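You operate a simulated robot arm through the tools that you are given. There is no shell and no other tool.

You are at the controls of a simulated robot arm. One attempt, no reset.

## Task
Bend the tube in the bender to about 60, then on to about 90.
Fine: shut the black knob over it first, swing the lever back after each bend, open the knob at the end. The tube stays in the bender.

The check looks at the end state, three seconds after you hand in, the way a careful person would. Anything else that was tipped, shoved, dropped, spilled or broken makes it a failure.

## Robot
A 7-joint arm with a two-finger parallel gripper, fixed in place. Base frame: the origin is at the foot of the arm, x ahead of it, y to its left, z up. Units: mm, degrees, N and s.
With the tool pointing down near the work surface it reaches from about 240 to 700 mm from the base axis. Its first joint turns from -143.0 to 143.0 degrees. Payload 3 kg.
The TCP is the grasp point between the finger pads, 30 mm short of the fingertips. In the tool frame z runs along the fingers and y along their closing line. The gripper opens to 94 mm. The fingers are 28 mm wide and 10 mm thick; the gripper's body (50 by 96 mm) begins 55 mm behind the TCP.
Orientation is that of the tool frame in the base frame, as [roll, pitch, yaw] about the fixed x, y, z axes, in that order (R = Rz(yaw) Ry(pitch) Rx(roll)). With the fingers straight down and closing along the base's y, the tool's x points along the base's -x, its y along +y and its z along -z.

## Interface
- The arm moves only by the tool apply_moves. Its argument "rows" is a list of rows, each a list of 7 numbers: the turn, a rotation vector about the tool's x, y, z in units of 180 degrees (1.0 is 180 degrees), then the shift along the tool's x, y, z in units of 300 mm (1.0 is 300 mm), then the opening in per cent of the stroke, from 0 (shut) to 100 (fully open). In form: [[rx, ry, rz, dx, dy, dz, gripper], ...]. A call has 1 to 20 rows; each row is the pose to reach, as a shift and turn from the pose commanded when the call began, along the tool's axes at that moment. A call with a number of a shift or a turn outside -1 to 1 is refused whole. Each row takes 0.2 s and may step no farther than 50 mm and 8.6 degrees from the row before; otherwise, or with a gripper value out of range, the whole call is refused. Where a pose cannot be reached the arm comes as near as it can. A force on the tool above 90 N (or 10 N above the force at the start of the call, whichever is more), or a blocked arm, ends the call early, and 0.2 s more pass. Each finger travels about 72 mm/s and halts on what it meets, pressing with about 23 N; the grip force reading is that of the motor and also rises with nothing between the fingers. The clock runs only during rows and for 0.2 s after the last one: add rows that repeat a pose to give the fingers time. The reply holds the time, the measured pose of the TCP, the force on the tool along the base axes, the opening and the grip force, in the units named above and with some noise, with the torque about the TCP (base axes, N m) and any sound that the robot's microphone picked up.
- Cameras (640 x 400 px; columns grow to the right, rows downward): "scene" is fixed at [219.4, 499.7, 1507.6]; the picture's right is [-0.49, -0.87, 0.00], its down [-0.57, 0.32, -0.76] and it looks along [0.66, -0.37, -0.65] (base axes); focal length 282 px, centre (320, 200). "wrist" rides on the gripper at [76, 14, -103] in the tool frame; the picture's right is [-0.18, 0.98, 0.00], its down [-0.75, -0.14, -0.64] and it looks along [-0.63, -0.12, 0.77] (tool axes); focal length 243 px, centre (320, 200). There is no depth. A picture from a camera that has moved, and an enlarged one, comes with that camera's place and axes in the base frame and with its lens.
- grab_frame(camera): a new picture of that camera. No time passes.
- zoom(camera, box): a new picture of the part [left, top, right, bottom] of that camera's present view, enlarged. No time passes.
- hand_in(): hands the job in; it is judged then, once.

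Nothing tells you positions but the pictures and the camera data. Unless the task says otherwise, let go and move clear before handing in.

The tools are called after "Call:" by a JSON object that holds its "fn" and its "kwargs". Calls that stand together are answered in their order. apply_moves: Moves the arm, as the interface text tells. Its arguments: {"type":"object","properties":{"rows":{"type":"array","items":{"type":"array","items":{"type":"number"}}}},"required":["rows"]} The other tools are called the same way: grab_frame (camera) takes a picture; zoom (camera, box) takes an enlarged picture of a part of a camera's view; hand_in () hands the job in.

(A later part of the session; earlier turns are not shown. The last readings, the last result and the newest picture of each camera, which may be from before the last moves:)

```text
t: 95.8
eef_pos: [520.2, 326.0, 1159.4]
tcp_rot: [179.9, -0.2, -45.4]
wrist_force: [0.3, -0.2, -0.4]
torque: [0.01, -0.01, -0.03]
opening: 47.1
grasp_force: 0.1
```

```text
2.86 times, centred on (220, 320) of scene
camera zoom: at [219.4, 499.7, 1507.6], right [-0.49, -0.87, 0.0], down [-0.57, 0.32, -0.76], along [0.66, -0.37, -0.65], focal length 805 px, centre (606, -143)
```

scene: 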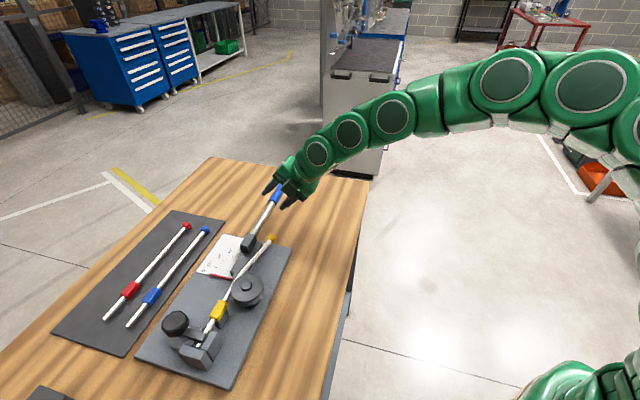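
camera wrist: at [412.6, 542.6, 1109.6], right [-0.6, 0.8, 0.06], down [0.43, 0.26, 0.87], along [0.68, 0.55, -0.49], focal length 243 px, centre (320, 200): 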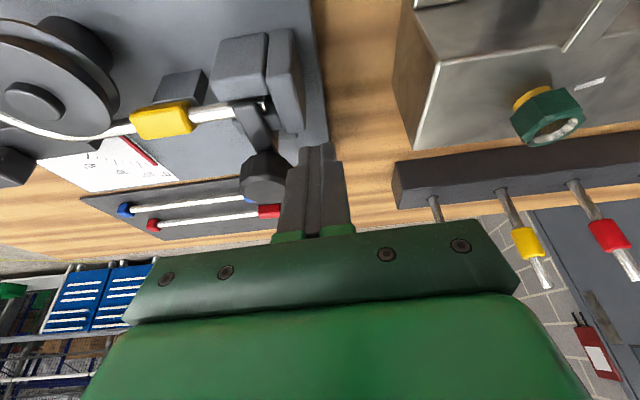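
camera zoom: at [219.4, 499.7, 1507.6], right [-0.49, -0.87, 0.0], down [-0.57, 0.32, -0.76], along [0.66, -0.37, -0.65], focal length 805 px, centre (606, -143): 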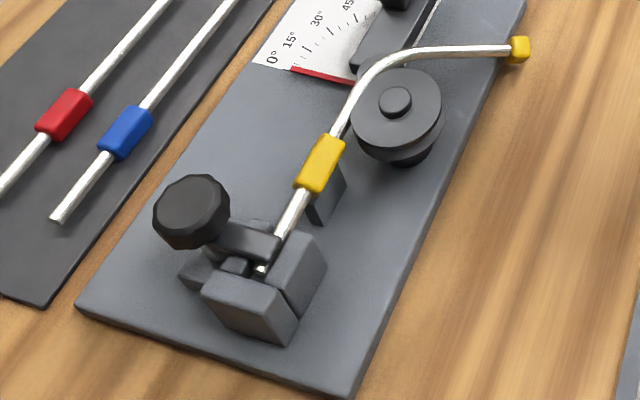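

Call:
{"fn": "apply_moves", "kwargs": {"rows": [[0.0317, 0, 0, 0.0834, -0.0682, 0.0495, 50], [0.0635, 0, 0, 0.1668, -0.1365, 0.099, 50], [0.0952, 0, 0, 0.2502, -0.2047, 0.1486, 50], [0.127, 0, 0, 0.3335, -0.273, 0.1981, 50], [0.1587, 0, 0, 0.4169, -0.3412, 0.2476, 50], [0.1905, 0, 0, 0.5003, -0.4095, 0.2972, 50], [0.2222, 0, 0, 0.5837, -0.4777, 0.3467, 50], [0.2222, 0, 0, 0.5837, -0.4777, 0.3467, 50]]}}

Call:
{"fn": "grab_frame", "kwargs": {"camera": "wrist"}}

```text
t: 97.6
eef_pos: [747.5, 301.6, 1056.7]
tcp_rot: [-140.0, -0.2, -45.4]
wrist_force: [-0.7, 0.8, 0.4]
torque: [0.01, 0.01, 0.0]
opening: 47.1
grasp_force: 0.1
```

```text
taken
camera wrist: at [744.3, 194.6, 1124.5], right [-0.66, -0.4, -0.63], down [-0.75, 0.32, 0.58], along [-0.03, 0.86, -0.51], focal length 243 px, centre (320, 200)
```

wrist: 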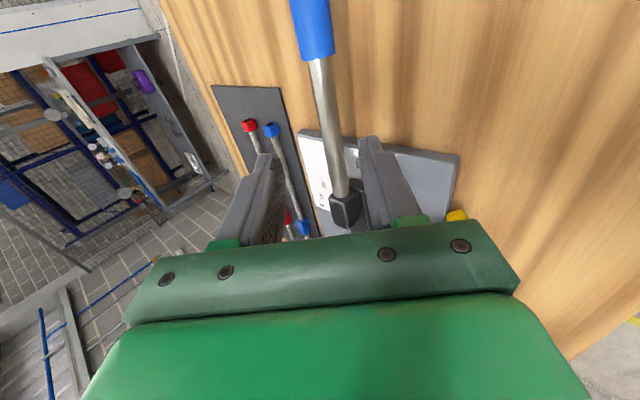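

Call:
{"fn": "apply_moves", "kwargs": {"rows": [[0, 0, 0, -0.0024, 0.011, 0.075, 50], [0, 0, 0, -0.0047, 0.0217, 0.15, 50], [0, 0, 0, -0.0047, 0.0217, 0.22, 50], [0, 0, 0, -0.0047, 0.0217, 0.29, 50], [0, 0, 0, -0.0047, 0.0217, 0.35, 50], [0, 0, 0, -0.0047, 0.0217, 0.35, 50]]}}

Call:
{"fn": "apply_moves", "kwargs": {"rows": [[0, 0, 0, 0, 0, 0, 25], [0, 0, 0, 0, 0, 0, 10], [0, 0, 0, 0, 0, 0, 10], [0, 0, 0, 0, 0, 0, 10]]}}

Call:
{"fn": "grab_frame", "kwargs": {"camera": "wrist"}}

```text
t: 99.0
eef_pos: [789.6, 346.8, 971.2]
tcp_rot: [-140.1, -0.2, -45.4]
wrist_force: [0.0, -0.3, -0.2]
torque: [0.01, 0.05, 0.01]
opening: 47.2
grasp_force: 0.0
```

```text
t: 100.0
eef_pos: [790.0, 346.8, 970.5]
tcp_rot: [-140.1, -0.1, -45.4]
wrist_force: [-2.4, -0.9, -1.6]
torque: [-0.07, -0.08, 0.21]
opening: 22.9
grasp_force: 44.9
```

```text
taken
camera wrist: at [787.6, 239.4, 1039.8], right [-0.66, -0.4, -0.63], down [-0.75, 0.32, 0.58], along [-0.03, 0.86, -0.51], focal length 243 px, centre (320, 200)
```

wrist: 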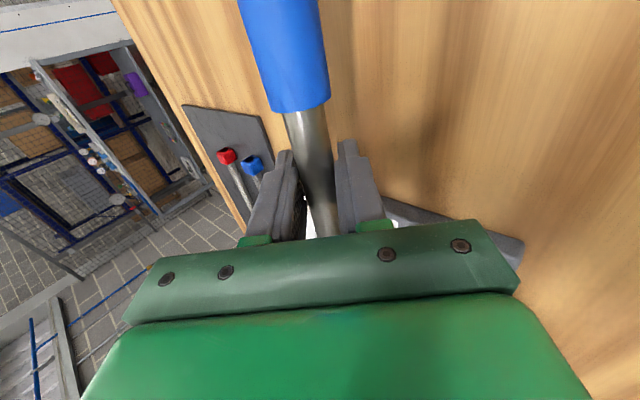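

The lever is gripped again. I sweep it to about 40° around the corrected pivot and look at how the arm meets the tail.

Call:
{"fn": "apply_moves", "kwargs": {"rows": [[0, 0.0179, 0.0213, 0.0025, 0.036, -0.0433, 10], [0, 0.0357, 0.0426, 0.0001, 0.0782, -0.0787, 10], [0, 0.0536, 0.0638, -0.0071, 0.1202, -0.1139, 10], [0, 0.0714, 0.0851, -0.0187, 0.1616, -0.1487, 10], [0, 0.0893, 0.1064, -0.0353, 0.2021, -0.1827, 10], [0, 0.1072, 0.1277, -0.0567, 0.2412, -0.2155, 10], [0, 0.125, 0.149, -0.0823, 0.2789, -0.2471, 10], [0, 0.1429, 0.1702, -0.1119, 0.3146, -0.2771, 10], [0, 0.1429, 0.1702, -0.1119, 0.3146, -0.2771, 10]]}}

Call:
{"fn": "zoom", "kwargs": {"camera": "scene", "box": [210, 220, 310, 310]}}

Call:
{"fn": "grab_frame", "kwargs": {"camera": "wrist"}}

```text
t: 102.0
eef_pos: [676.2, 282.7, 974.5]
tcp_rot: [-139.8, -0.2, -85.4]
wrist_force: [-0.2, -26.9, 40.2]
torque: [-1.01, -0.41, 0.8]
opening: 19.5
grasp_force: 44.8
```

```text
4.44 times, centred on (260, 265) of scene
camera zoom: at [219.4, 499.7, 1507.6], right [-0.49, -0.87, 0.0], down [-0.57, 0.32, -0.76], along [0.66, -0.37, -0.65], focal length 1252 px, centre (587, -89)
```

zoom: 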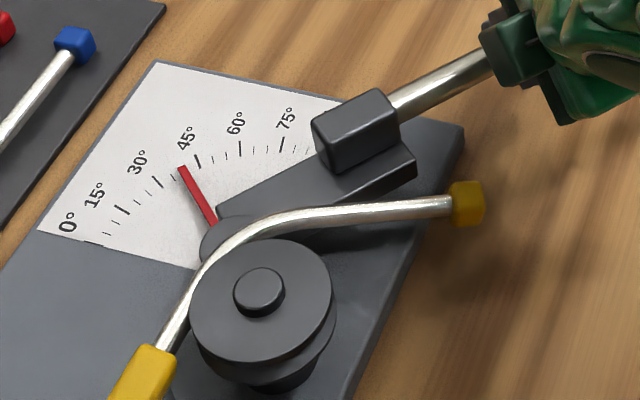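

```text
taken
camera wrist: at [603.8, 201.2, 1043.2], right [-0.76, 0.12, -0.64], down [-0.37, 0.73, 0.58], along [0.53, 0.67, -0.51], focal length 243 px, centre (320, 200)
```

wrist: 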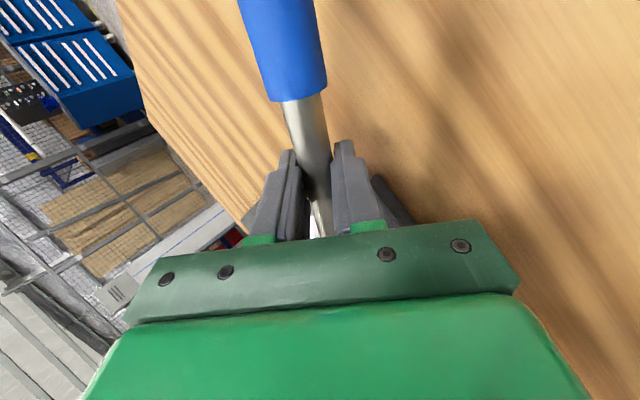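

Call:
{"fn": "apply_moves", "kwargs": {"rows": [[0, 0.0071, 0.0085, 0.0012, 0.0127, -0.0194, 10], [0, 0.0143, 0.017, 0.0024, 0.0297, -0.0336, 10], [0, 0.0214, 0.0255, 0.002, 0.0465, -0.0478, 10], [0, 0.0286, 0.034, 0.0016, 0.0634, -0.0619, 10], [0, 0.0286, 0.034, 0.0016, 0.0634, -0.0619, 10]]}}

Call:
{"fn": "zoom", "kwargs": {"camera": "scene", "box": [210, 220, 310, 310]}}

```text
t: 103.2
eef_pos: [648.9, 277.8, 975.4]
tcp_rot: [-139.8, -0.1, -93.4]
wrist_force: [-4.8, -19.1, 8.1]
torque: [-0.47, -0.06, 0.96]
opening: 18.9
grasp_force: 45.1
```

```text
4.44 times, centred on (260, 265) of scene
camera zoom: at [219.4, 499.7, 1507.6], right [-0.49, -0.87, 0.0], down [-0.57, 0.32, -0.76], along [0.66, -0.37, -0.65], focal length 1252 px, centre (587, -89)
```

zoom: 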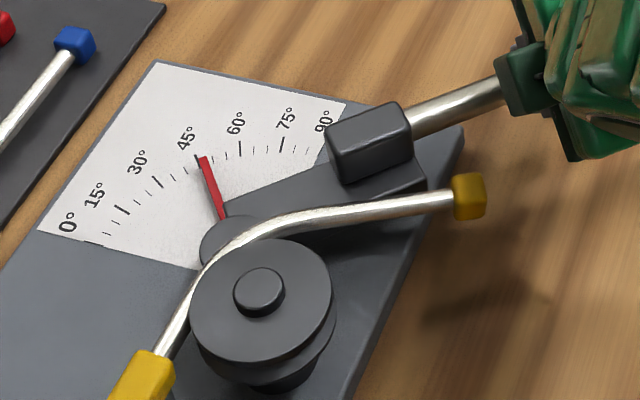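

Call:
{"fn": "apply_moves", "kwargs": {"rows": [[0, 0.0071, 0.0085, 0.0012, 0.017, -0.0142, 10], [0, 0.0143, 0.017, 0.0023, 0.0339, -0.0284, 10], [0, 0.0214, 0.0255, 0.002, 0.0508, -0.0426, 10], [0, 0.0286, 0.034, 0.0016, 0.0677, -0.0568, 10], [0, 0.0286, 0.034, 0.0016, 0.0677, -0.0568, 10]]}}

Call:
{"fn": "zoom", "kwargs": {"camera": "scene", "box": [210, 220, 310, 310]}}

```text
t: 104.4
eef_pos: [622.5, 280.3, 975.2]
tcp_rot: [-139.7, -0.2, -101.4]
wrist_force: [-4.7, -14.8, 18.5]
torque: [-1.32, 0.06, 0.56]
opening: 19.0
grasp_force: 44.8
```

```text
4.44 times, centred on (260, 265) of scene
camera zoom: at [219.4, 499.7, 1507.6], right [-0.49, -0.87, 0.0], down [-0.57, 0.32, -0.76], along [0.66, -0.37, -0.65], focal length 1252 px, centre (587, -89)
```

zoom: 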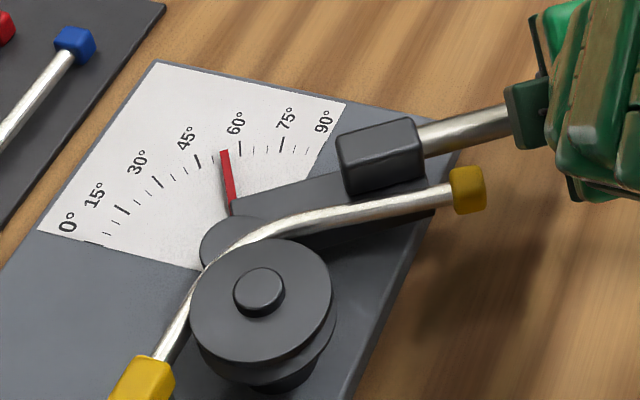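

The tail rode up onto the arm and is nearly level again, next to the block. I continue the bend, easing the tool tilt as the lever comes closer to the robot.

Call:
{"fn": "apply_moves", "kwargs": {"rows": [[-0.0208, 0.0172, 0.0219, 0.0027, 0.0426, -0.0357, 10], [-0.0416, 0.0329, 0.0448, 0.0002, 0.0849, -0.0712, 10], [-0.0621, 0.0471, 0.0689, -0.0071, 0.1269, -0.1065, 10], [-0.0825, 0.0599, 0.094, -0.0189, 0.1683, -0.1412, 10], [-0.0825, 0.0599, 0.094, -0.0189, 0.1683, -0.1412, 10]]}}

Call:
{"fn": "zoom", "kwargs": {"camera": "scene", "box": [210, 220, 310, 310]}}

Call:
{"fn": "grab_frame", "kwargs": {"camera": "wrist"}}

```text
t: 105.6
eef_pos: [559.7, 299.1, 975.1]
tcp_rot: [-154.8, 0.0, -121.3]
wrist_force: [8.8, -7.5, 32.1]
torque: [-0.58, -0.06, -0.03]
opening: 23.2
grasp_force: 12.0
```

```text
4.44 times, centred on (260, 265) of scene
camera zoom: at [219.4, 499.7, 1507.6], right [-0.49, -0.87, 0.0], down [-0.57, 0.32, -0.76], along [0.66, -0.37, -0.65], focal length 1252 px, centre (587, -89)
```

zoom: 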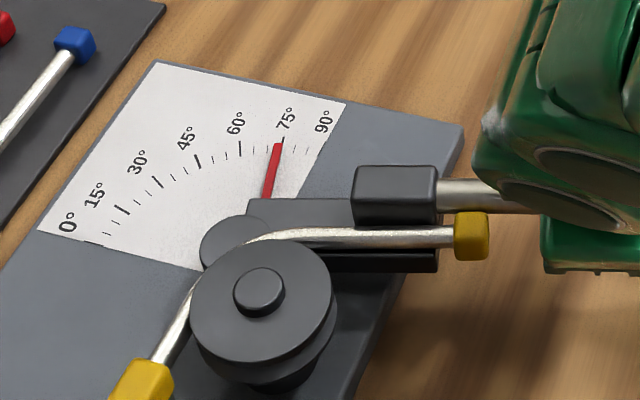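

```text
taken
camera wrist: at [470.5, 264.6, 1060.8], right [-0.66, 0.62, -0.42], down [0.27, 0.72, 0.64], along [0.7, 0.31, -0.64], focal length 243 px, centre (320, 200)
```

wrist: 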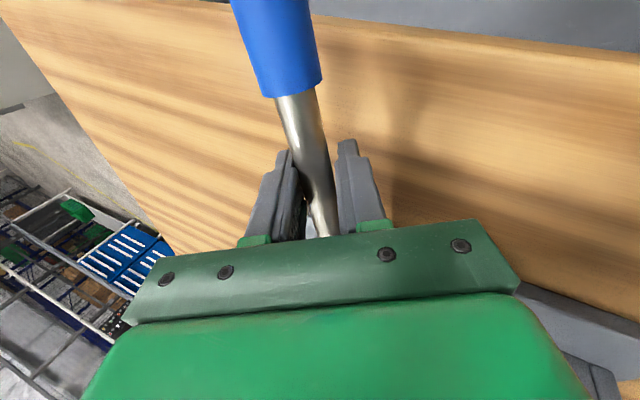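

The pointer is at about 73° and the tube is level beside the block. I go on 15° more.

Call:
{"fn": "apply_moves", "kwargs": {"rows": [[-0.0167, 0.0111, 0.0255, 0.0024, 0.05, -0.0233, 10], [-0.0333, 0.0208, 0.0515, 0.0002, 0.1, -0.0467, 10], [-0.0497, 0.0292, 0.0782, -0.0073, 0.1498, -0.07, 10], [-0.0497, 0.0292, 0.0782, -0.0073, 0.1498, -0.07, 10]]}}

Call:
{"fn": "zoom", "kwargs": {"camera": "scene", "box": [210, 220, 310, 310]}}

Call:
{"fn": "grab_frame", "kwargs": {"camera": "wrist"}}

```text
t: 106.6
eef_pos: [519.5, 325.9, 974.6]
tcp_rot: [-163.8, -0.1, -136.4]
wrist_force: [14.4, -11.3, 25.2]
torque: [-0.59, 0.23, -0.05]
opening: 22.8
grasp_force: 11.9
```

```text
4.44 times, centred on (260, 265) of scene
camera zoom: at [219.4, 499.7, 1507.6], right [-0.49, -0.87, 0.0], down [-0.57, 0.32, -0.76], along [0.66, -0.37, -0.65], focal length 1252 px, centre (587, -89)
```

zoom: 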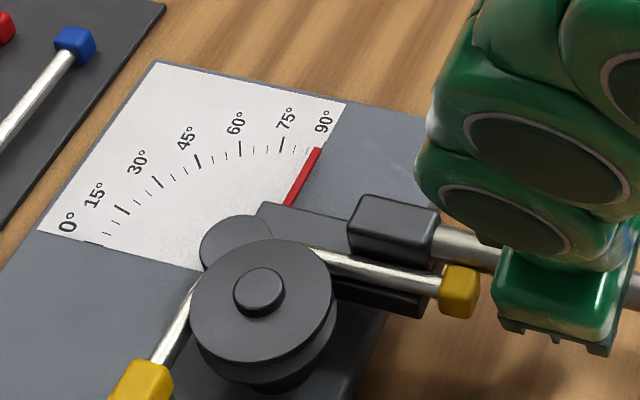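

```text
taken
camera wrist: at [433.5, 304.7, 1068.5], right [-0.52, 0.81, -0.27], down [0.52, 0.55, 0.65], along [0.68, 0.2, -0.7], focal length 243 px, centre (320, 200)
```

wrist: 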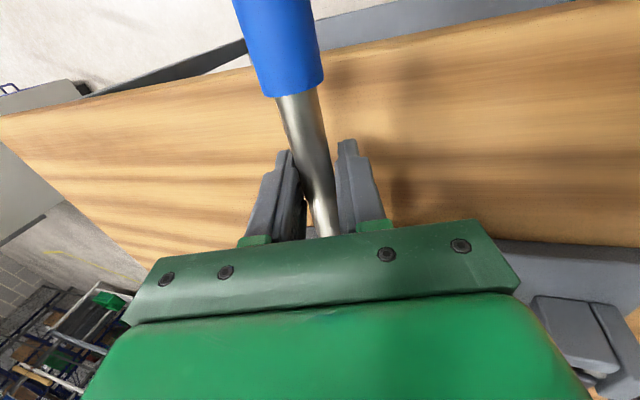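

Call:
{"fn": "zoom", "kwargs": {"camera": "scene", "box": [240, 230, 300, 280]}}

Call:
{"fn": "zoom", "kwargs": {"camera": "scene", "box": [220, 255, 300, 320]}}

```text
8.00 times, centred on (270, 255) of scene
camera zoom: at [219.4, 499.7, 1507.6], right [-0.49, -0.87, 0.0], down [-0.57, 0.32, -0.76], along [0.66, -0.37, -0.65], focal length 2254 px, centre (720, -240)
```

zoom: 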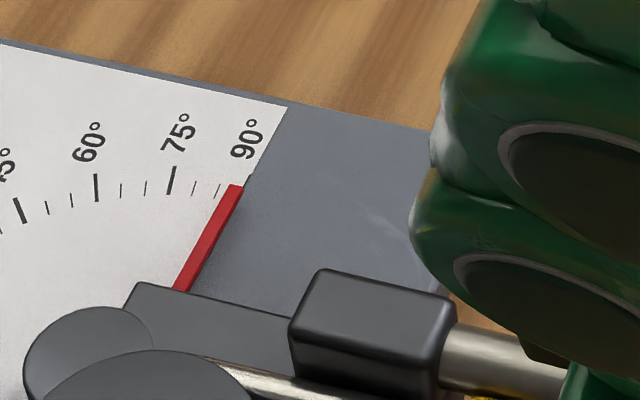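

```text
6.15 times, centred on (260, 288) of scene
camera zoom: at [219.4, 499.7, 1507.6], right [-0.49, -0.87, 0.0], down [-0.57, 0.32, -0.76], along [0.66, -0.37, -0.65], focal length 1734 px, centre (689, -338)
```

zoom: 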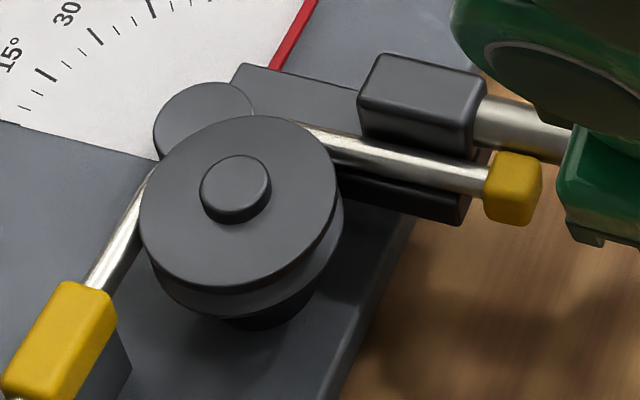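

The pointer is at about 88°. Since about 4° springs back, I take it on to about 95°.

Call:
{"fn": "apply_moves", "kwargs": {"rows": [[0, 0.0054, 0.0187, 0.0024, 0.0371, -0.0106, 10], [0, 0.0107, 0.0374, 0.0024, 0.0743, -0.0213, 10], [0, 0.0107, 0.0374, 0.0024, 0.0743, -0.0213, 10]]}}

Call:
{"fn": "zoom", "kwargs": {"camera": "scene", "box": [240, 230, 300, 280]}}

Call:
{"fn": "zoom", "kwargs": {"camera": "scene", "box": [220, 255, 300, 320]}}

```text
t: 107.4
eef_pos: [503.1, 340.3, 974.6]
tcp_rot: [-163.7, 0.0, -143.4]
wrist_force: [41.1, -28.3, 1.4]
torque: [-0.14, -0.19, 0.97]
opening: 35.3
grasp_force: 22.9
```

```text
8.00 times, centred on (270, 255) of scene
camera zoom: at [219.4, 499.7, 1507.6], right [-0.49, -0.87, 0.0], down [-0.57, 0.32, -0.76], along [0.66, -0.37, -0.65], focal length 2254 px, centre (720, -240)
```

zoom: 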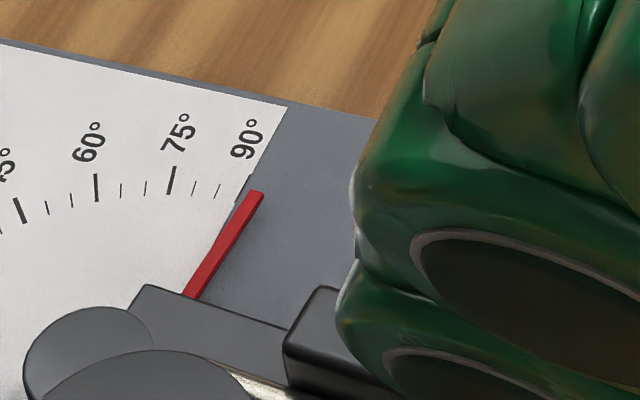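

```text
6.15 times, centred on (260, 288) of scene
camera zoom: at [219.4, 499.7, 1507.6], right [-0.49, -0.87, 0.0], down [-0.57, 0.32, -0.76], along [0.66, -0.37, -0.65], focal length 1734 px, centre (689, -338)
```

zoom: 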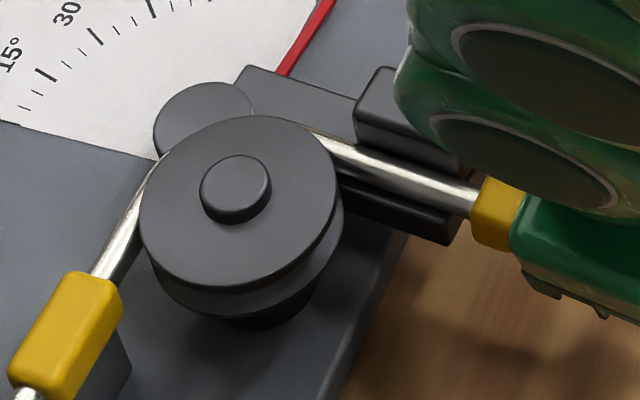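

The pointer is at about 92° with a firm resistance of about 50 N, and the tube measures roughly 95–98° under load. That should spring back to about 90°, so I swing the lever back now.

Call:
{"fn": "apply_moves", "kwargs": {"rows": [[0.0125, -0.009, -0.0292, -0.0084, -0.0579, 0.0166, 10], [0.0249, -0.0192, -0.0581, -0.0222, -0.1148, 0.0329, 10], [0.0372, -0.0304, -0.0865, -0.0421, -0.1702, 0.0488, 10], [0.0494, -0.0428, -0.1146, -0.067, -0.2234, 0.0641, 10], [0.0494, -0.0428, -0.1146, -0.067, -0.2234, 0.0641, 10]]}}

Call:
{"fn": "zoom", "kwargs": {"camera": "scene", "box": [180, 220, 310, 350]}}

```text
t: 108.6
eef_pos: [558.9, 300.4, 976.3]
tcp_rot: [-154.6, -0.1, -121.4]
wrist_force: [-10.2, -1.2, 22.3]
torque: [0.32, -0.11, 1.69]
opening: 18.8
grasp_force: 45.3
```

```text
3.08 times, centred on (245, 285) of scene
camera zoom: at [219.4, 499.7, 1507.6], right [-0.49, -0.87, 0.0], down [-0.57, 0.32, -0.76], along [0.66, -0.37, -0.65], focal length 867 px, centre (551, -62)
```

zoom: 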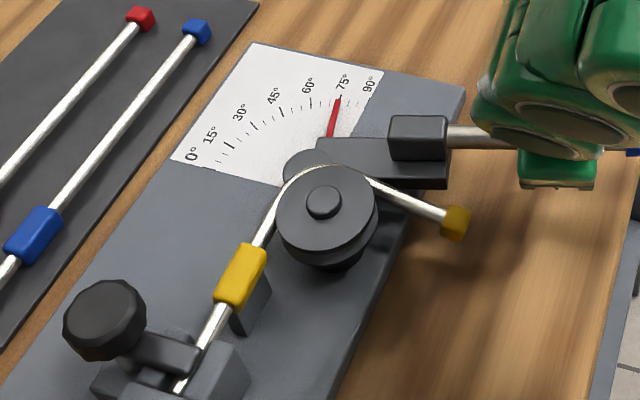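

Call:
{"fn": "apply_moves", "kwargs": {"rows": [[0.0052, -0.0114, -0.0238, -0.0068, -0.0472, 0.022, 10], [0.0104, -0.0231, -0.0475, -0.0179, -0.0938, 0.0437, 10], [0.0155, -0.0352, -0.0709, -0.0331, -0.1396, 0.0651, 10], [0.0206, -0.0477, -0.0942, -0.0527, -0.1839, 0.0857, 10], [0.0257, -0.0606, -0.1173, -0.076, -0.2266, 0.1057, 10], [0.0306, -0.0739, -0.1401, -0.103, -0.2672, 0.1246, 10], [0.0354, -0.0876, -0.1628, -0.1342, -0.3059, 0.1426, 10], [0.0401, -0.1016, -0.1852, -0.1682, -0.342, 0.1594, 10], [0.0401, -0.1016, -0.1852, -0.1682, -0.342, 0.1594, 10]]}}

Call:
{"fn": "zoom", "kwargs": {"camera": "scene", "box": [180, 220, 310, 350]}}

```text
t: 110.6
eef_pos: [681.1, 284.8, 975.9]
tcp_rot: [-147.4, -0.3, -83.3]
wrist_force: [-16.6, 32.2, 11.4]
torque: [-0.15, 0.05, 1.42]
opening: 19.0
grasp_force: 44.9
```

```text
3.08 times, centred on (245, 285) of scene
camera zoom: at [219.4, 499.7, 1507.6], right [-0.49, -0.87, 0.0], down [-0.57, 0.32, -0.76], along [0.66, -0.37, -0.65], focal length 867 px, centre (551, -62)
```

zoom: 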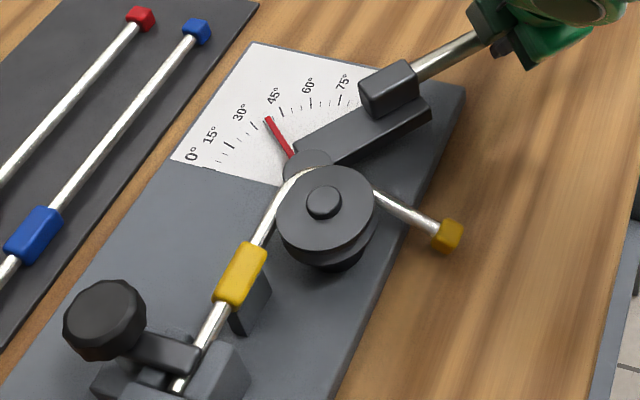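

Call:
{"fn": "apply_moves", "kwargs": {"rows": [[0.0052, -0.0144, -0.0222, -0.0067, -0.044, 0.028, 10], [0.0104, -0.0291, -0.044, -0.0179, -0.0875, 0.0557, 10], [0.0155, -0.0442, -0.0657, -0.0332, -0.1297, 0.0827, 10], [0.0206, -0.0596, -0.0871, -0.0527, -0.171, 0.1089, 10], [0.0257, -0.0754, -0.1083, -0.0761, -0.2106, 0.1342, 10], [0.0306, -0.0916, -0.1293, -0.1031, -0.2486, 0.1584, 10], [0.0354, -0.1081, -0.1499, -0.1341, -0.2845, 0.1812, 10], [0.0401, -0.1249, -0.1704, -0.1637, -0.3137, 0.1999, 10], [0.0401, -0.1249, -0.1704, -0.1637, -0.3137, 0.1999, 10]]}}

Call:
{"fn": "zoom", "kwargs": {"camera": "scene", "box": [180, 220, 310, 350]}}

Call:
{"fn": "zoom", "kwargs": {"camera": "scene", "box": [200, 230, 260, 290]}}

```text
t: 112.6
eef_pos: [785.9, 345.7, 975.7]
tcp_rot: [-140.2, -0.1, -45.4]
wrist_force: [-33.4, 8.3, -0.5]
torque: [0.23, 0.44, 0.98]
opening: 18.6
grasp_force: 44.8
```

```text
3.08 times, centred on (245, 285) of scene
camera zoom: at [219.4, 499.7, 1507.6], right [-0.49, -0.87, 0.0], down [-0.57, 0.32, -0.76], along [0.66, -0.37, -0.65], focal length 867 px, centre (551, -62)
```

zoom: 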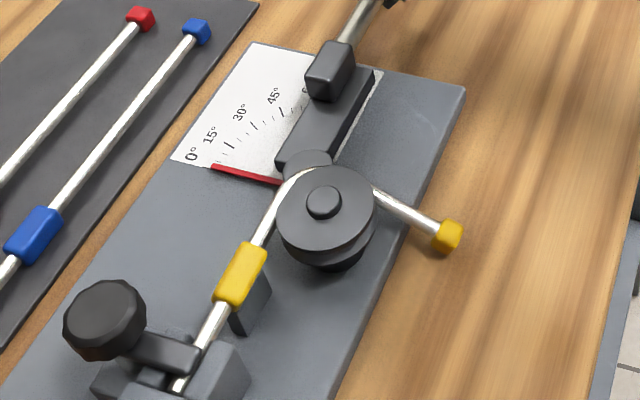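

```text
6.67 times, centred on (230, 260) of scene
camera zoom: at [219.4, 499.7, 1507.6], right [-0.49, -0.87, 0.0], down [-0.57, 0.32, -0.76], along [0.66, -0.37, -0.65], focal length 1878 px, centre (920, -200)
```

zoom: 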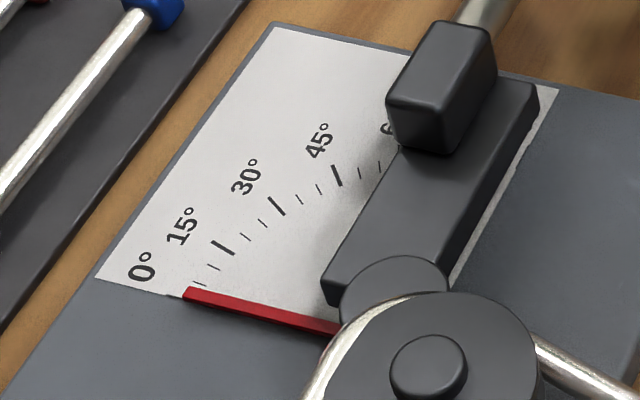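

The lever is back at 0°. I release it, back out and measure the tube.

Call:
{"fn": "apply_moves", "kwargs": {"rows": [[0, 0, 0, 0, 0, 0, 30], [0, 0, 0, 0, 0, 0, 50], [0, 0, 0, 0, 0, 0, 50], [0, 0, 0, 0, 0, -0.05, 50], [0, 0, 0, 0, 0, -0.15, 50], [0, 0, 0, 0, 0, -0.28, 50], [0, 0, 0, 0, -0.1, -0.38, 50], [0, 0, 0, 0, -0.2, -0.46, 50], [0, 0, 0, 0, -0.2, -0.46, 50]]}}

Call:
{"fn": "apply_moves", "kwargs": {"rows": [[-0.037, 0, 0, -0.0595, -0.0015, -0.0436, 20], [-0.074, 0, 0, -0.119, -0.003, -0.0872, 0], [-0.111, 0, 0, -0.1785, -0.0045, -0.1309, 0], [-0.148, 0, 0, -0.238, -0.006, -0.1745, 0], [-0.185, 0, 0, -0.2975, -0.0075, -0.2181, 0], [-0.222, 0, 0, -0.357, -0.009, -0.2617, 0], [-0.222, 0, 0, -0.357, -0.009, -0.2617, 0]]}}

Call:
{"fn": "grab_frame", "kwargs": {"camera": "wrist"}}

Call:
{"fn": "zoom", "kwargs": {"camera": "scene", "box": [160, 220, 310, 390]}}

```text
t: 114.6
eef_pos: [757.9, 314.6, 1118.9]
tcp_rot: [-140.1, -0.2, -45.5]
wrist_force: [-0.1, 0.3, -0.2]
torque: [0.01, 0.01, -0.02]
opening: 47.0
grasp_force: 0.1
```

```text
t: 116.2
eef_pos: [644.7, 358.0, 1181.1]
tcp_rot: [179.9, -0.2, -45.4]
wrist_force: [0.3, 0.5, 0.0]
torque: [0.0, -0.01, 0.02]
opening: 0.2
grasp_force: 23.1
```

```text
taken
camera wrist: at [687.8, 294.6, 1282.9], right [-0.83, -0.56, 0.0], down [-0.43, 0.64, 0.64], along [-0.36, 0.53, -0.77], focal length 243 px, centre (320, 200)
```

wrist: 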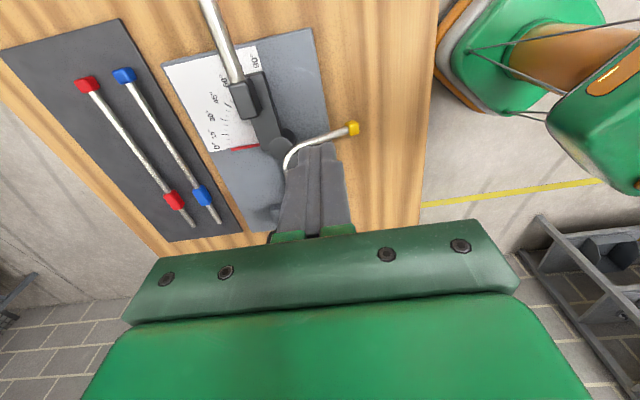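

```text
2.35 times, centred on (235, 305) of scene
camera zoom: at [219.4, 499.7, 1507.6], right [-0.49, -0.87, 0.0], down [-0.57, 0.32, -0.76], along [0.66, -0.37, -0.65], focal length 663 px, centre (520, -47)
```

zoom: 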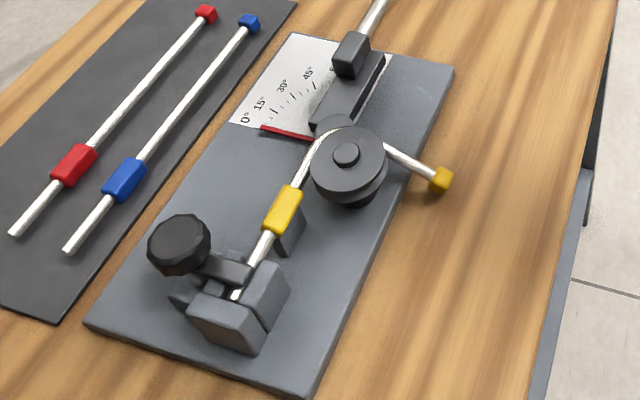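

Call:
{"fn": "zoom", "kwargs": {"camera": "wrist", "box": [260, 90, 380, 190]}}

Call:
{"fn": "zoom", "kwargs": {"camera": "scene", "box": [225, 250, 285, 310]}}

Call:
{"fn": "zoom", "kwargs": {"camera": "scene", "box": [190, 280, 250, 360]}}

```text
4.00 times, centred on (320, 140) of wrist
camera zoom: at [687.8, 294.6, 1282.9], right [-0.83, -0.56, 0.0], down [-0.43, 0.64, 0.64], along [-0.36, 0.53, -0.77], focal length 970 px, centre (320, 440)
```

zoom: 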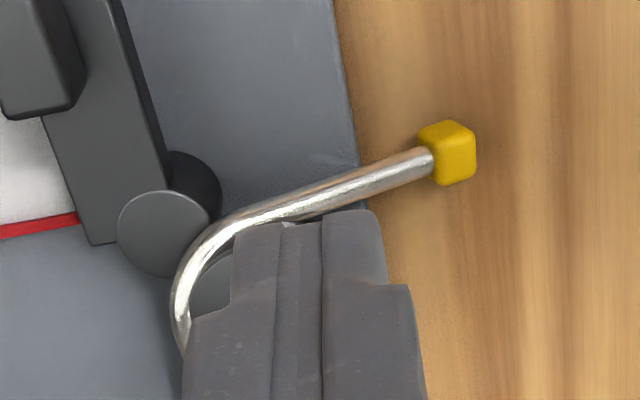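

```text
6.67 times, centred on (255, 280) of scene
camera zoom: at [219.4, 499.7, 1507.6], right [-0.49, -0.87, 0.0], down [-0.57, 0.32, -0.76], along [0.66, -0.37, -0.65], focal length 1878 px, centre (753, -333)
```

zoom: 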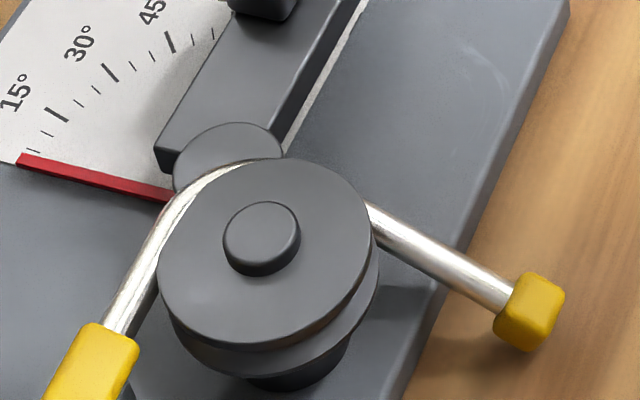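

```text
5.00 times, centred on (220, 320) of scene
camera zoom: at [219.4, 499.7, 1507.6], right [-0.49, -0.87, 0.0], down [-0.57, 0.32, -0.76], along [0.66, -0.37, -0.65], focal length 1409 px, centre (820, -400)
```

zoom: 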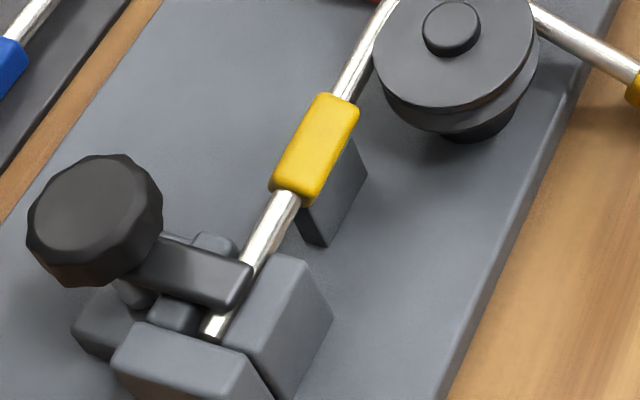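

The tube now measures about 92–94° in 3D, which is about 90 as asked. The lever is at zero, so the last job is opening the clamp arm. I will turn the tool and push the arm back from the die side.

Call:
{"fn": "apply_moves", "kwargs": {"rows": [[0, 0, 0.044, 0.02, 0, -0.05, 0], [0, 0, 0.088, 0.04, 0, -0.1, 0], [0, 0, 0.132, 0.05, 0, -0.1, 0], [0, 0, 0.176, 0.05, 0, -0.1, 0], [0, 0, 0.22, 0.05, 0, -0.1, 0], [0, 0, 0.264, 0.05, 0, -0.1, 0], [0, 0, 0.308, 0.05, 0, -0.1, 0], [0, 0, 0.352, 0.05, 0, -0.1, 0], [0, 0, 0.396, 0.05, 0, -0.1, 0], [0, 0, 0.44, 0.05, 0, -0.1, 0], [0, 0, 0.484, 0.05, 0, -0.1, 0], [0, 0, 0.528, 0.05, 0, -0.1, 0], [0, 0, 0.572, 0.05, 0, -0.1, 0], [0, 0, 0.616, 0.05, 0, -0.1, 0], [0, 0, 0.66, 0.05, 0, -0.1, 0], [0, 0, 0.681, 0.05, 0, -0.1, 0], [0, 0, 0.681, 0.05, 0, -0.1, 0]]}}

```text
t: 119.8
eef_pos: [658.4, 346.4, 1210.6]
tcp_rot: [-179.8, 0.1, -168.1]
wrist_force: [0.0, -0.2, -0.3]
torque: [0.04, 0.0, 0.04]
opening: 0.0
grasp_force: 23.3
```

Call:
{"fn": "apply_moves", "kwargs": {"rows": [[0, -0.0238, 0, 0.0371, 0.11, 0.06, 0], [0, -0.0476, 0, 0.0743, 0.22, 0.12, 0], [0, -0.0714, 0, 0.1114, 0.33, 0.18, 0], [0, -0.0952, 0, 0.1486, 0.44, 0.25, 0], [0, -0.119, 0, 0.1857, 0.55, 0.33, 0], [0, -0.1429, 0, 0.2229, 0.66, 0.41, 0], [0, -0.1667, 0, 0.26, 0.77, 0.5, 0], [0, -0.1667, 0, 0.26, 0.77, 0.5, 0]]}}

Call:
{"fn": "grab_frame", "kwargs": {"camera": "wrist"}}

Call:
{"fn": "zoom", "kwargs": {"camera": "wrist", "box": [200, 20, 420, 180]}}

```text
t: 121.6
eef_pos: [534.7, 558.6, 1059.8]
tcp_rot: [-179.8, 30.1, -168.0]
wrist_force: [0.2, -0.2, -0.4]
torque: [-0.03, -0.03, -0.01]
opening: 0.0
grasp_force: 23.0
```

```text
taken
camera wrist: at [416.4, 548.3, 1109.0], right [-0.05, 0.99, 0.09], down [0.35, -0.07, 0.93], along [0.94, 0.08, -0.35], focal length 243 px, centre (320, 200)
```

wrist: 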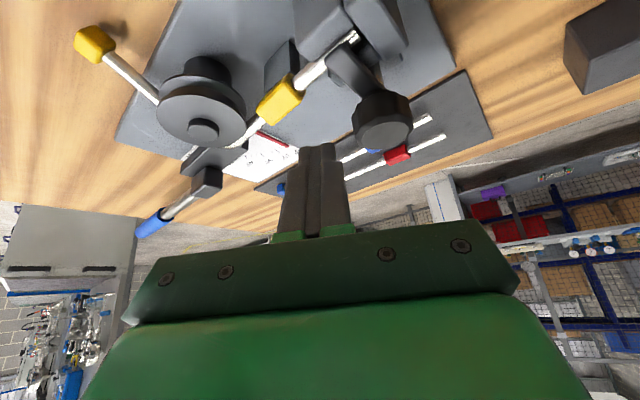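

```text
2.50 times, centred on (310, 100) of wrist
camera zoom: at [416.4, 548.3, 1109.0], right [-0.05, 0.99, 0.09], down [0.35, -0.07, 0.93], along [0.94, 0.08, -0.35], focal length 606 px, centre (345, 450)
```

zoom: 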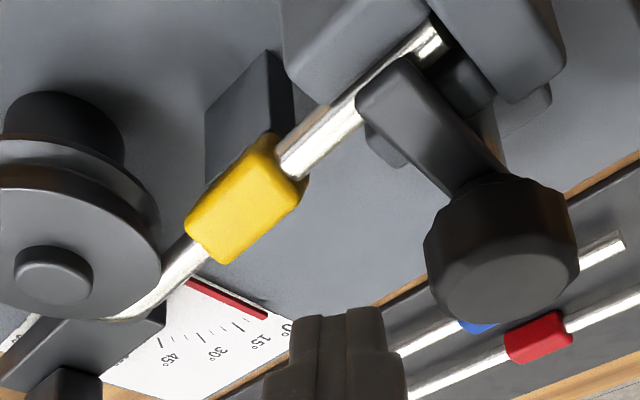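

Call:
{"fn": "apply_moves", "kwargs": {"rows": [[0, 0, 0, 0.0273, -0.0015, 0.0494, 0], [0, 0, 0, 0.0546, -0.003, 0.0988, 0], [0, 0, 0, 0.0819, -0.0045, 0.1482, 0], [0, 0, 0, 0.0819, -0.0045, 0.1482, 0]]}}

Call:
{"fn": "zoom", "kwargs": {"camera": "wrist", "box": [220, 40, 420, 180]}}

```text
t: 122.6
eef_pos: [535.4, 555.4, 1010.5]
tcp_rot: [-179.7, 30.2, -167.9]
wrist_force: [0.7, 0.7, 0.1]
torque: [0.01, 0.0, 0.0]
opening: 0.4
grasp_force: 23.5
```

```text
2.86 times, centred on (320, 110) of wrist
camera zoom: at [418.1, 546.9, 1059.4], right [-0.05, 0.99, 0.09], down [0.35, -0.07, 0.93], along [0.93, 0.08, -0.35], focal length 693 px, centre (320, 457)
```

zoom: 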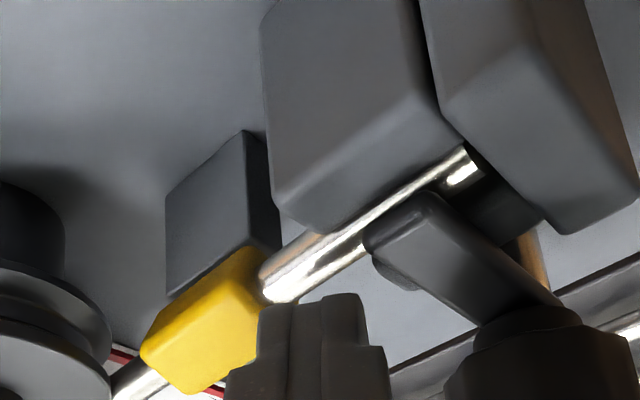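

Call:
{"fn": "apply_moves", "kwargs": {"rows": [[0, 0, 0, 0.0038, 0, 0.0066, 0], [0, 0, 0, 0.0038, 0, 0.0066, 0], [0, 0, 0, 0.0102, 0.0233, 0.003, 0], [0, 0, 0, 0.017, 0.0343, -0.001, 0], [0, 0, 0, 0.024, 0.0455, -0.0051, 0], [0, 0, 0, 0.0295, 0.0574, -0.0083, 0], [0, 0, 0, 0.0347, 0.0696, -0.0112, 0]]}}

Call:
{"fn": "zoom", "kwargs": {"camera": "wrist", "box": [220, 40, 420, 180]}}

```text
t: 124.2
eef_pos: [521.4, 572.5, 1007.0]
tcp_rot: [-179.6, 30.1, -167.9]
wrist_force: [2.1, -1.4, 0.7]
torque: [-0.02, -0.03, 0.01]
opening: 0.2
grasp_force: 22.3
```

```text
2.86 times, centred on (320, 110) of wrist
camera zoom: at [402.7, 563.6, 1056.1], right [-0.05, 0.99, 0.09], down [0.35, -0.07, 0.93], along [0.94, 0.08, -0.35], focal length 693 px, centre (320, 457)
```

zoom: 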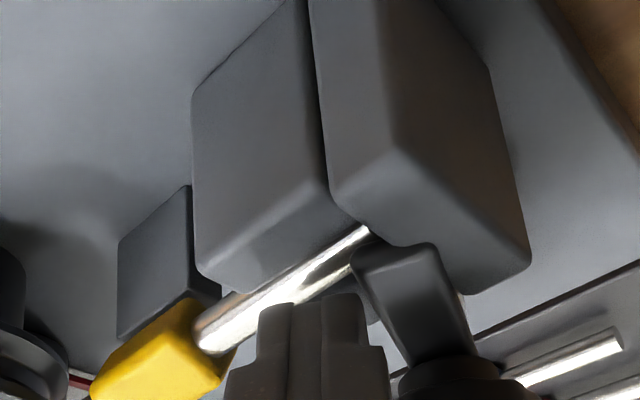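

The arm is swinging back nicely. Continuing along the arc.

Call:
{"fn": "apply_moves", "kwargs": {"rows": [[0, 0, 0, 0.0037, 0.015, -0.0035, 0], [0, 0, 0, 0.0074, 0.03, -0.007, 0], [0, 0, 0, 0.0088, 0.0434, -0.0078, 0], [0, 0, 0, 0.0102, 0.057, -0.0086, 0], [0, 0, 0, 0.0095, 0.0704, -0.0081, 0], [0, 0, 0, 0.0088, 0.0839, -0.0078, 0], [0, 0, 0, 0.0063, 0.0973, -0.0063, 0], [0, 0, 0, 0.0036, 0.1106, -0.0047, 0]]}}

Call:
{"fn": "zoom", "kwargs": {"camera": "wrist", "box": [220, 40, 420, 180]}}

```text
t: 126.0
eef_pos: [513.3, 606.1, 1007.4]
tcp_rot: [-179.7, 30.1, -168.0]
wrist_force: [5.8, -7.3, 11.8]
torque: [-0.26, -0.21, 0.02]
opening: 0.1
grasp_force: 23.1
```

```text
2.86 times, centred on (320, 110) of wrist
camera zoom: at [394.4, 595.6, 1057.2], right [-0.05, 0.99, 0.09], down [0.35, -0.07, 0.93], along [0.94, 0.08, -0.35], focal length 693 px, centre (320, 457)
```

zoom: 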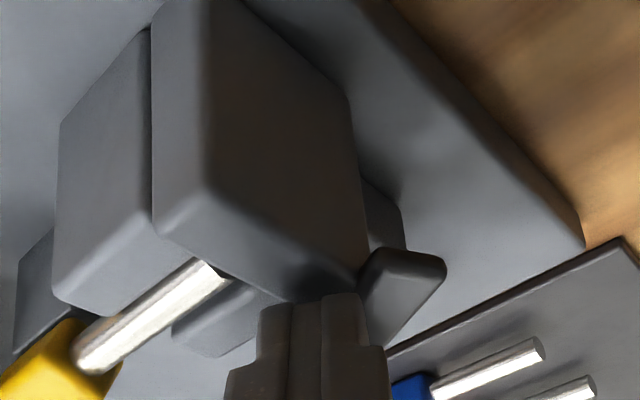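

Call:
{"fn": "apply_moves", "kwargs": {"rows": [[0, 0, 0, -0.0047, 0.0125, 0.0027, 0], [0, 0, 0, -0.0093, 0.025, 0.0054, 0], [0, 0, 0, -0.0143, 0.0342, 0.0083, 0], [0, 0, 0, -0.0192, 0.0433, 0.0111, 0], [0, 0, 0, -0.0252, 0.0518, 0.0146, 0], [0, 0, 0, -0.0311, 0.0602, 0.0181, 0]]}}

Call:
{"fn": "zoom", "kwargs": {"camera": "wrist", "box": [220, 40, 420, 180]}}

```text
t: 127.4
eef_pos: [518.8, 626.5, 1007.4]
tcp_rot: [-179.7, 30.2, -167.7]
wrist_force: [-1.6, 0.5, 2.2]
torque: [0.03, 0.02, 0.02]
opening: 0.0
grasp_force: 22.8
```

```text
2.86 times, centred on (320, 110) of wrist
camera zoom: at [399.2, 616.8, 1057.1], right [-0.05, 0.99, 0.09], down [0.35, -0.07, 0.93], along [0.93, 0.08, -0.35], focal length 693 px, centre (320, 457)
```

zoom: 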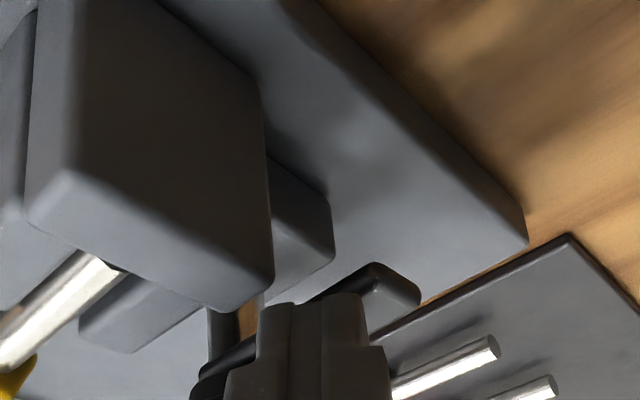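

Call:
{"fn": "apply_moves", "kwargs": {"rows": [[0, 0, 0, -0.0092, 0.0097, 0.0053, 0], [0, 0, 0, 0.0009, 0.0097, 0.0227, 0], [0, 0, 0, -0.0051, 0.0142, 0.0262, 0], [0, 0, 0, -0.0111, 0.0187, 0.0296, 0], [0, 0, 0, -0.0213, 0.0264, 0.0355, 0], [0, 0, 0, -0.0213, 0.0264, 0.0355, 0]]}}

Call:
{"fn": "zoom", "kwargs": {"camera": "wrist", "box": [220, 40, 420, 180]}}

```text
t: 128.5
eef_pos: [524.2, 633.4, 1007.4]
tcp_rot: [-179.9, 30.5, -167.8]
wrist_force: [-26.4, -25.1, 26.2]
torque: [-0.5, 0.72, 0.15]
opening: 0.0
grasp_force: 23.0
stopped in row 5: the force on the tool passed its limit at 99 N (the readings are from after the stop); the commanded pose is now the measured one
```

```text
2.86 times, centred on (320, 110) of wrist
camera zoom: at [405.2, 624.3, 1056.1], right [-0.05, 0.99, 0.09], down [0.35, -0.07, 0.94], along [0.94, 0.08, -0.34], focal length 693 px, centre (320, 457)
```

zoom: 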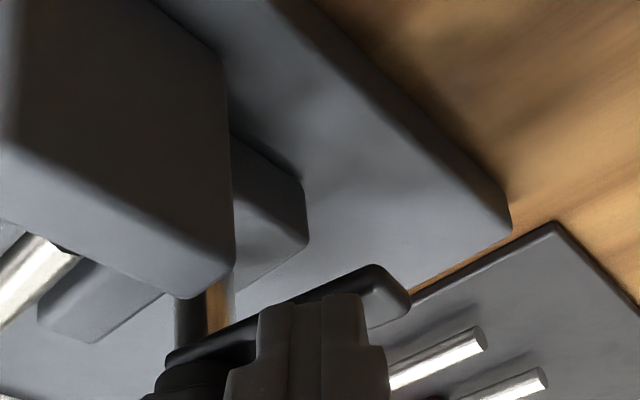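

The arm is back at about 128°, right at its open stop. I lift clear and check the whole scene.

Call:
{"fn": "apply_moves", "kwargs": {"rows": [[0, 0, 0, -0.012, -0.004, -0.03, 0], [0, 0, 0, -0.05, -0.004, -0.1, 0], [0, 0, 0, -0.1, -0.004, -0.2, 0], [0, 0, 0, -0.15, -0.004, -0.3, 0], [0, 0, 0, -0.1, -0.1, -0.42, 0], [0, 0, 0, -0.05, -0.2, -0.54, 0], [0, 0, 0, 0.0, -0.32, -0.64, 0], [0, 0, 0, 0.05, -0.46, -0.7, 0], [0, 0, 0, 0.1, -0.6, -0.75, 0], [0, 0, 0, 0.15, -0.74, -0.8, 0], [0, 0, 0, 0.15, -0.74, -0.8, 0]]}}

Call:
{"fn": "grab_frame", "kwargs": {"camera": "scene"}}

Call:
{"fn": "zoom", "kwargs": {"camera": "scene", "box": [140, 220, 310, 390]}}

Call:
{"fn": "grab_frame", "kwargs": {"camera": "wrist"}}

```text
t: 131.1
eef_pos: [434.6, 388.3, 1105.4]
tcp_rot: [-175.7, 22.0, -167.2]
wrist_force: [0.2, -1.2, -0.2]
torque: [0.01, 0.0, 0.01]
opening: 0.3
grasp_force: 23.1
stopped in row 11: the arm was blocked; the commanded pose is now the measured one
```

```text
taken
```

scene: 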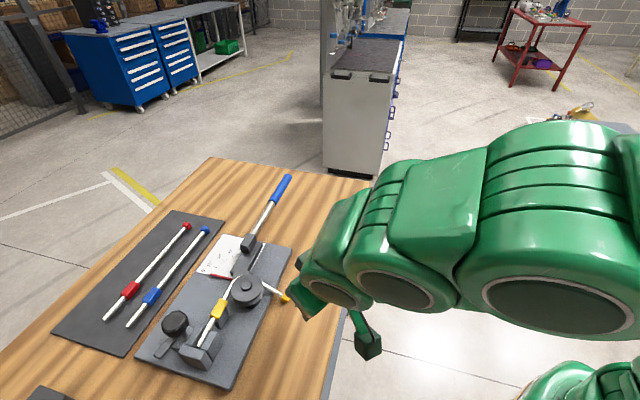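

```text
2.35 times, centred on (225, 305) of scene
camera zoom: at [219.4, 499.7, 1507.6], right [-0.49, -0.87, 0.0], down [-0.57, 0.32, -0.76], along [0.66, -0.37, -0.65], focal length 663 px, centre (544, -47)
```

zoom: 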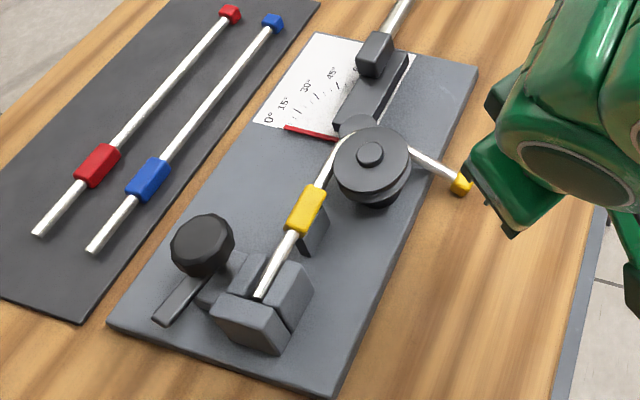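

```text
taken
camera wrist: at [322.9, 386.5, 1169.6], right [-0.02, 1.0, 0.0], down [0.46, 0.01, 0.89], along [0.89, 0.02, -0.46], focal length 243 px, centre (320, 200)
```

wrist: 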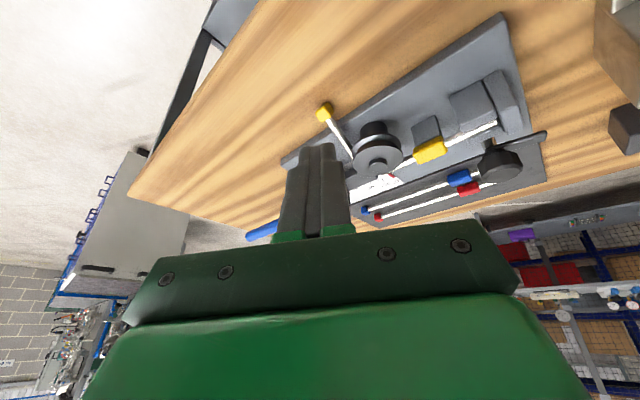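

The clamp arm is open as at the start, the lever is at zero and the tube is still in the bender. I will measure the bend once more from these views.

Call:
{"fn": "zoom", "kwargs": {"camera": "wrist", "box": [300, 80, 520, 220]}}

Call:
{"fn": "zoom", "kwargs": {"camera": "scene", "box": [225, 250, 295, 320]}}

```text
2.86 times, centred on (410, 150) of wrist
camera zoom: at [322.9, 386.5, 1169.6], right [-0.02, 1.0, 0.0], down [0.46, 0.01, 0.89], along [0.89, 0.02, -0.46], focal length 693 px, centre (63, 343)
```

zoom: 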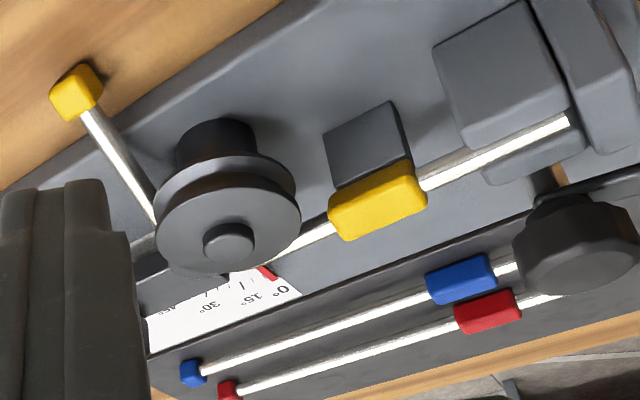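

```text
5.71 times, centred on (260, 285) of scene
camera zoom: at [219.4, 499.7, 1507.6], right [-0.49, -0.87, 0.0], down [-0.57, 0.32, -0.76], along [0.66, -0.37, -0.65], focal length 1610 px, centre (663, -286)
```

zoom: 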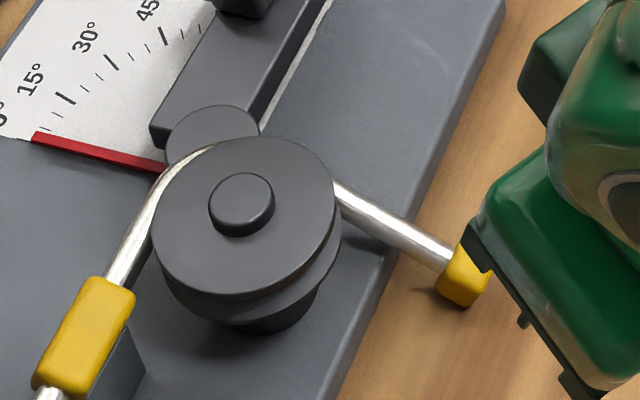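

The bend is about 92–94° by the earlier measurement and nothing else is disturbed. I will raise the arm clear of the bench before handing in.

Call:
{"fn": "apply_moves", "kwargs": {"rows": [[0, 0, 0, -0.025, -0.005, -0.062, 0], [0, 0, 0, -0.05, -0.0093, -0.123, 0], [0, 0, 0, -0.075, -0.014, -0.185, 0], [0, 0, 0, -0.1, -0.0186, -0.247, 0], [0, 0, 0, -0.125, -0.023, -0.31, 0], [0, 0, 0, -0.15, -0.028, -0.37, 0], [0, 0, 0, -0.15, -0.028, -0.37, 0]]}}

Call:
{"fn": "grab_frame", "kwargs": {"camera": "scene"}}

Call:
{"fn": "grab_frame", "kwargs": {"camera": "wrist"}}

Call:
{"fn": "zoom", "kwargs": {"camera": "scene", "box": [225, 250, 295, 320]}}

```text
t: 132.7
eef_pos: [434.1, 388.1, 1228.1]
tcp_rot: [-175.5, 22.4, -167.0]
wrist_force: [1.4, -0.9, 0.3]
torque: [0.01, 0.0, 0.03]
opening: 0.2
grasp_force: 22.6
```

```text
taken
```

scene: 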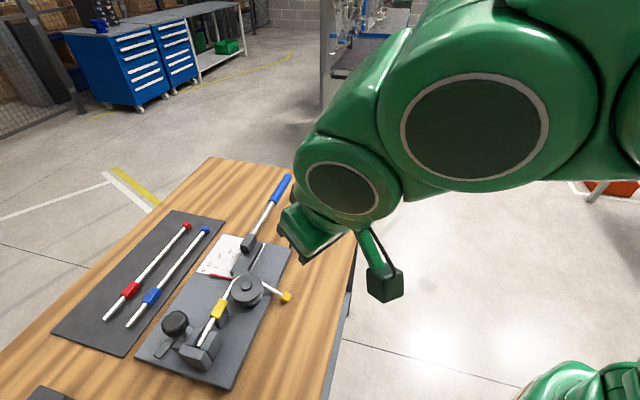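

```text
taken
camera wrist: at [322.2, 385.7, 1291.0], right [-0.02, 1.0, 0.0], down [0.46, 0.01, 0.89], along [0.89, 0.02, -0.46], focal length 243 px, centre (320, 200)
```

wrist: 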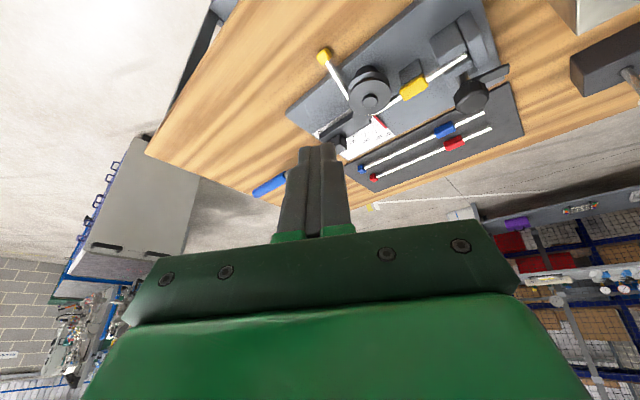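

```text
5.71 times, centred on (260, 285) of scene
camera zoom: at [219.4, 499.7, 1507.6], right [-0.49, -0.87, 0.0], down [-0.57, 0.32, -0.76], along [0.66, -0.37, -0.65], focal length 1610 px, centre (663, -286)
```

zoom: 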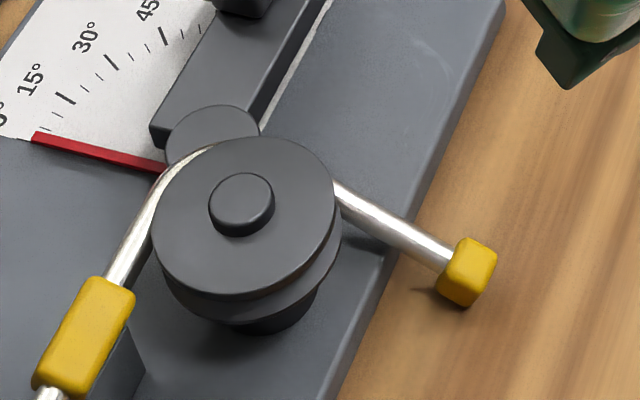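

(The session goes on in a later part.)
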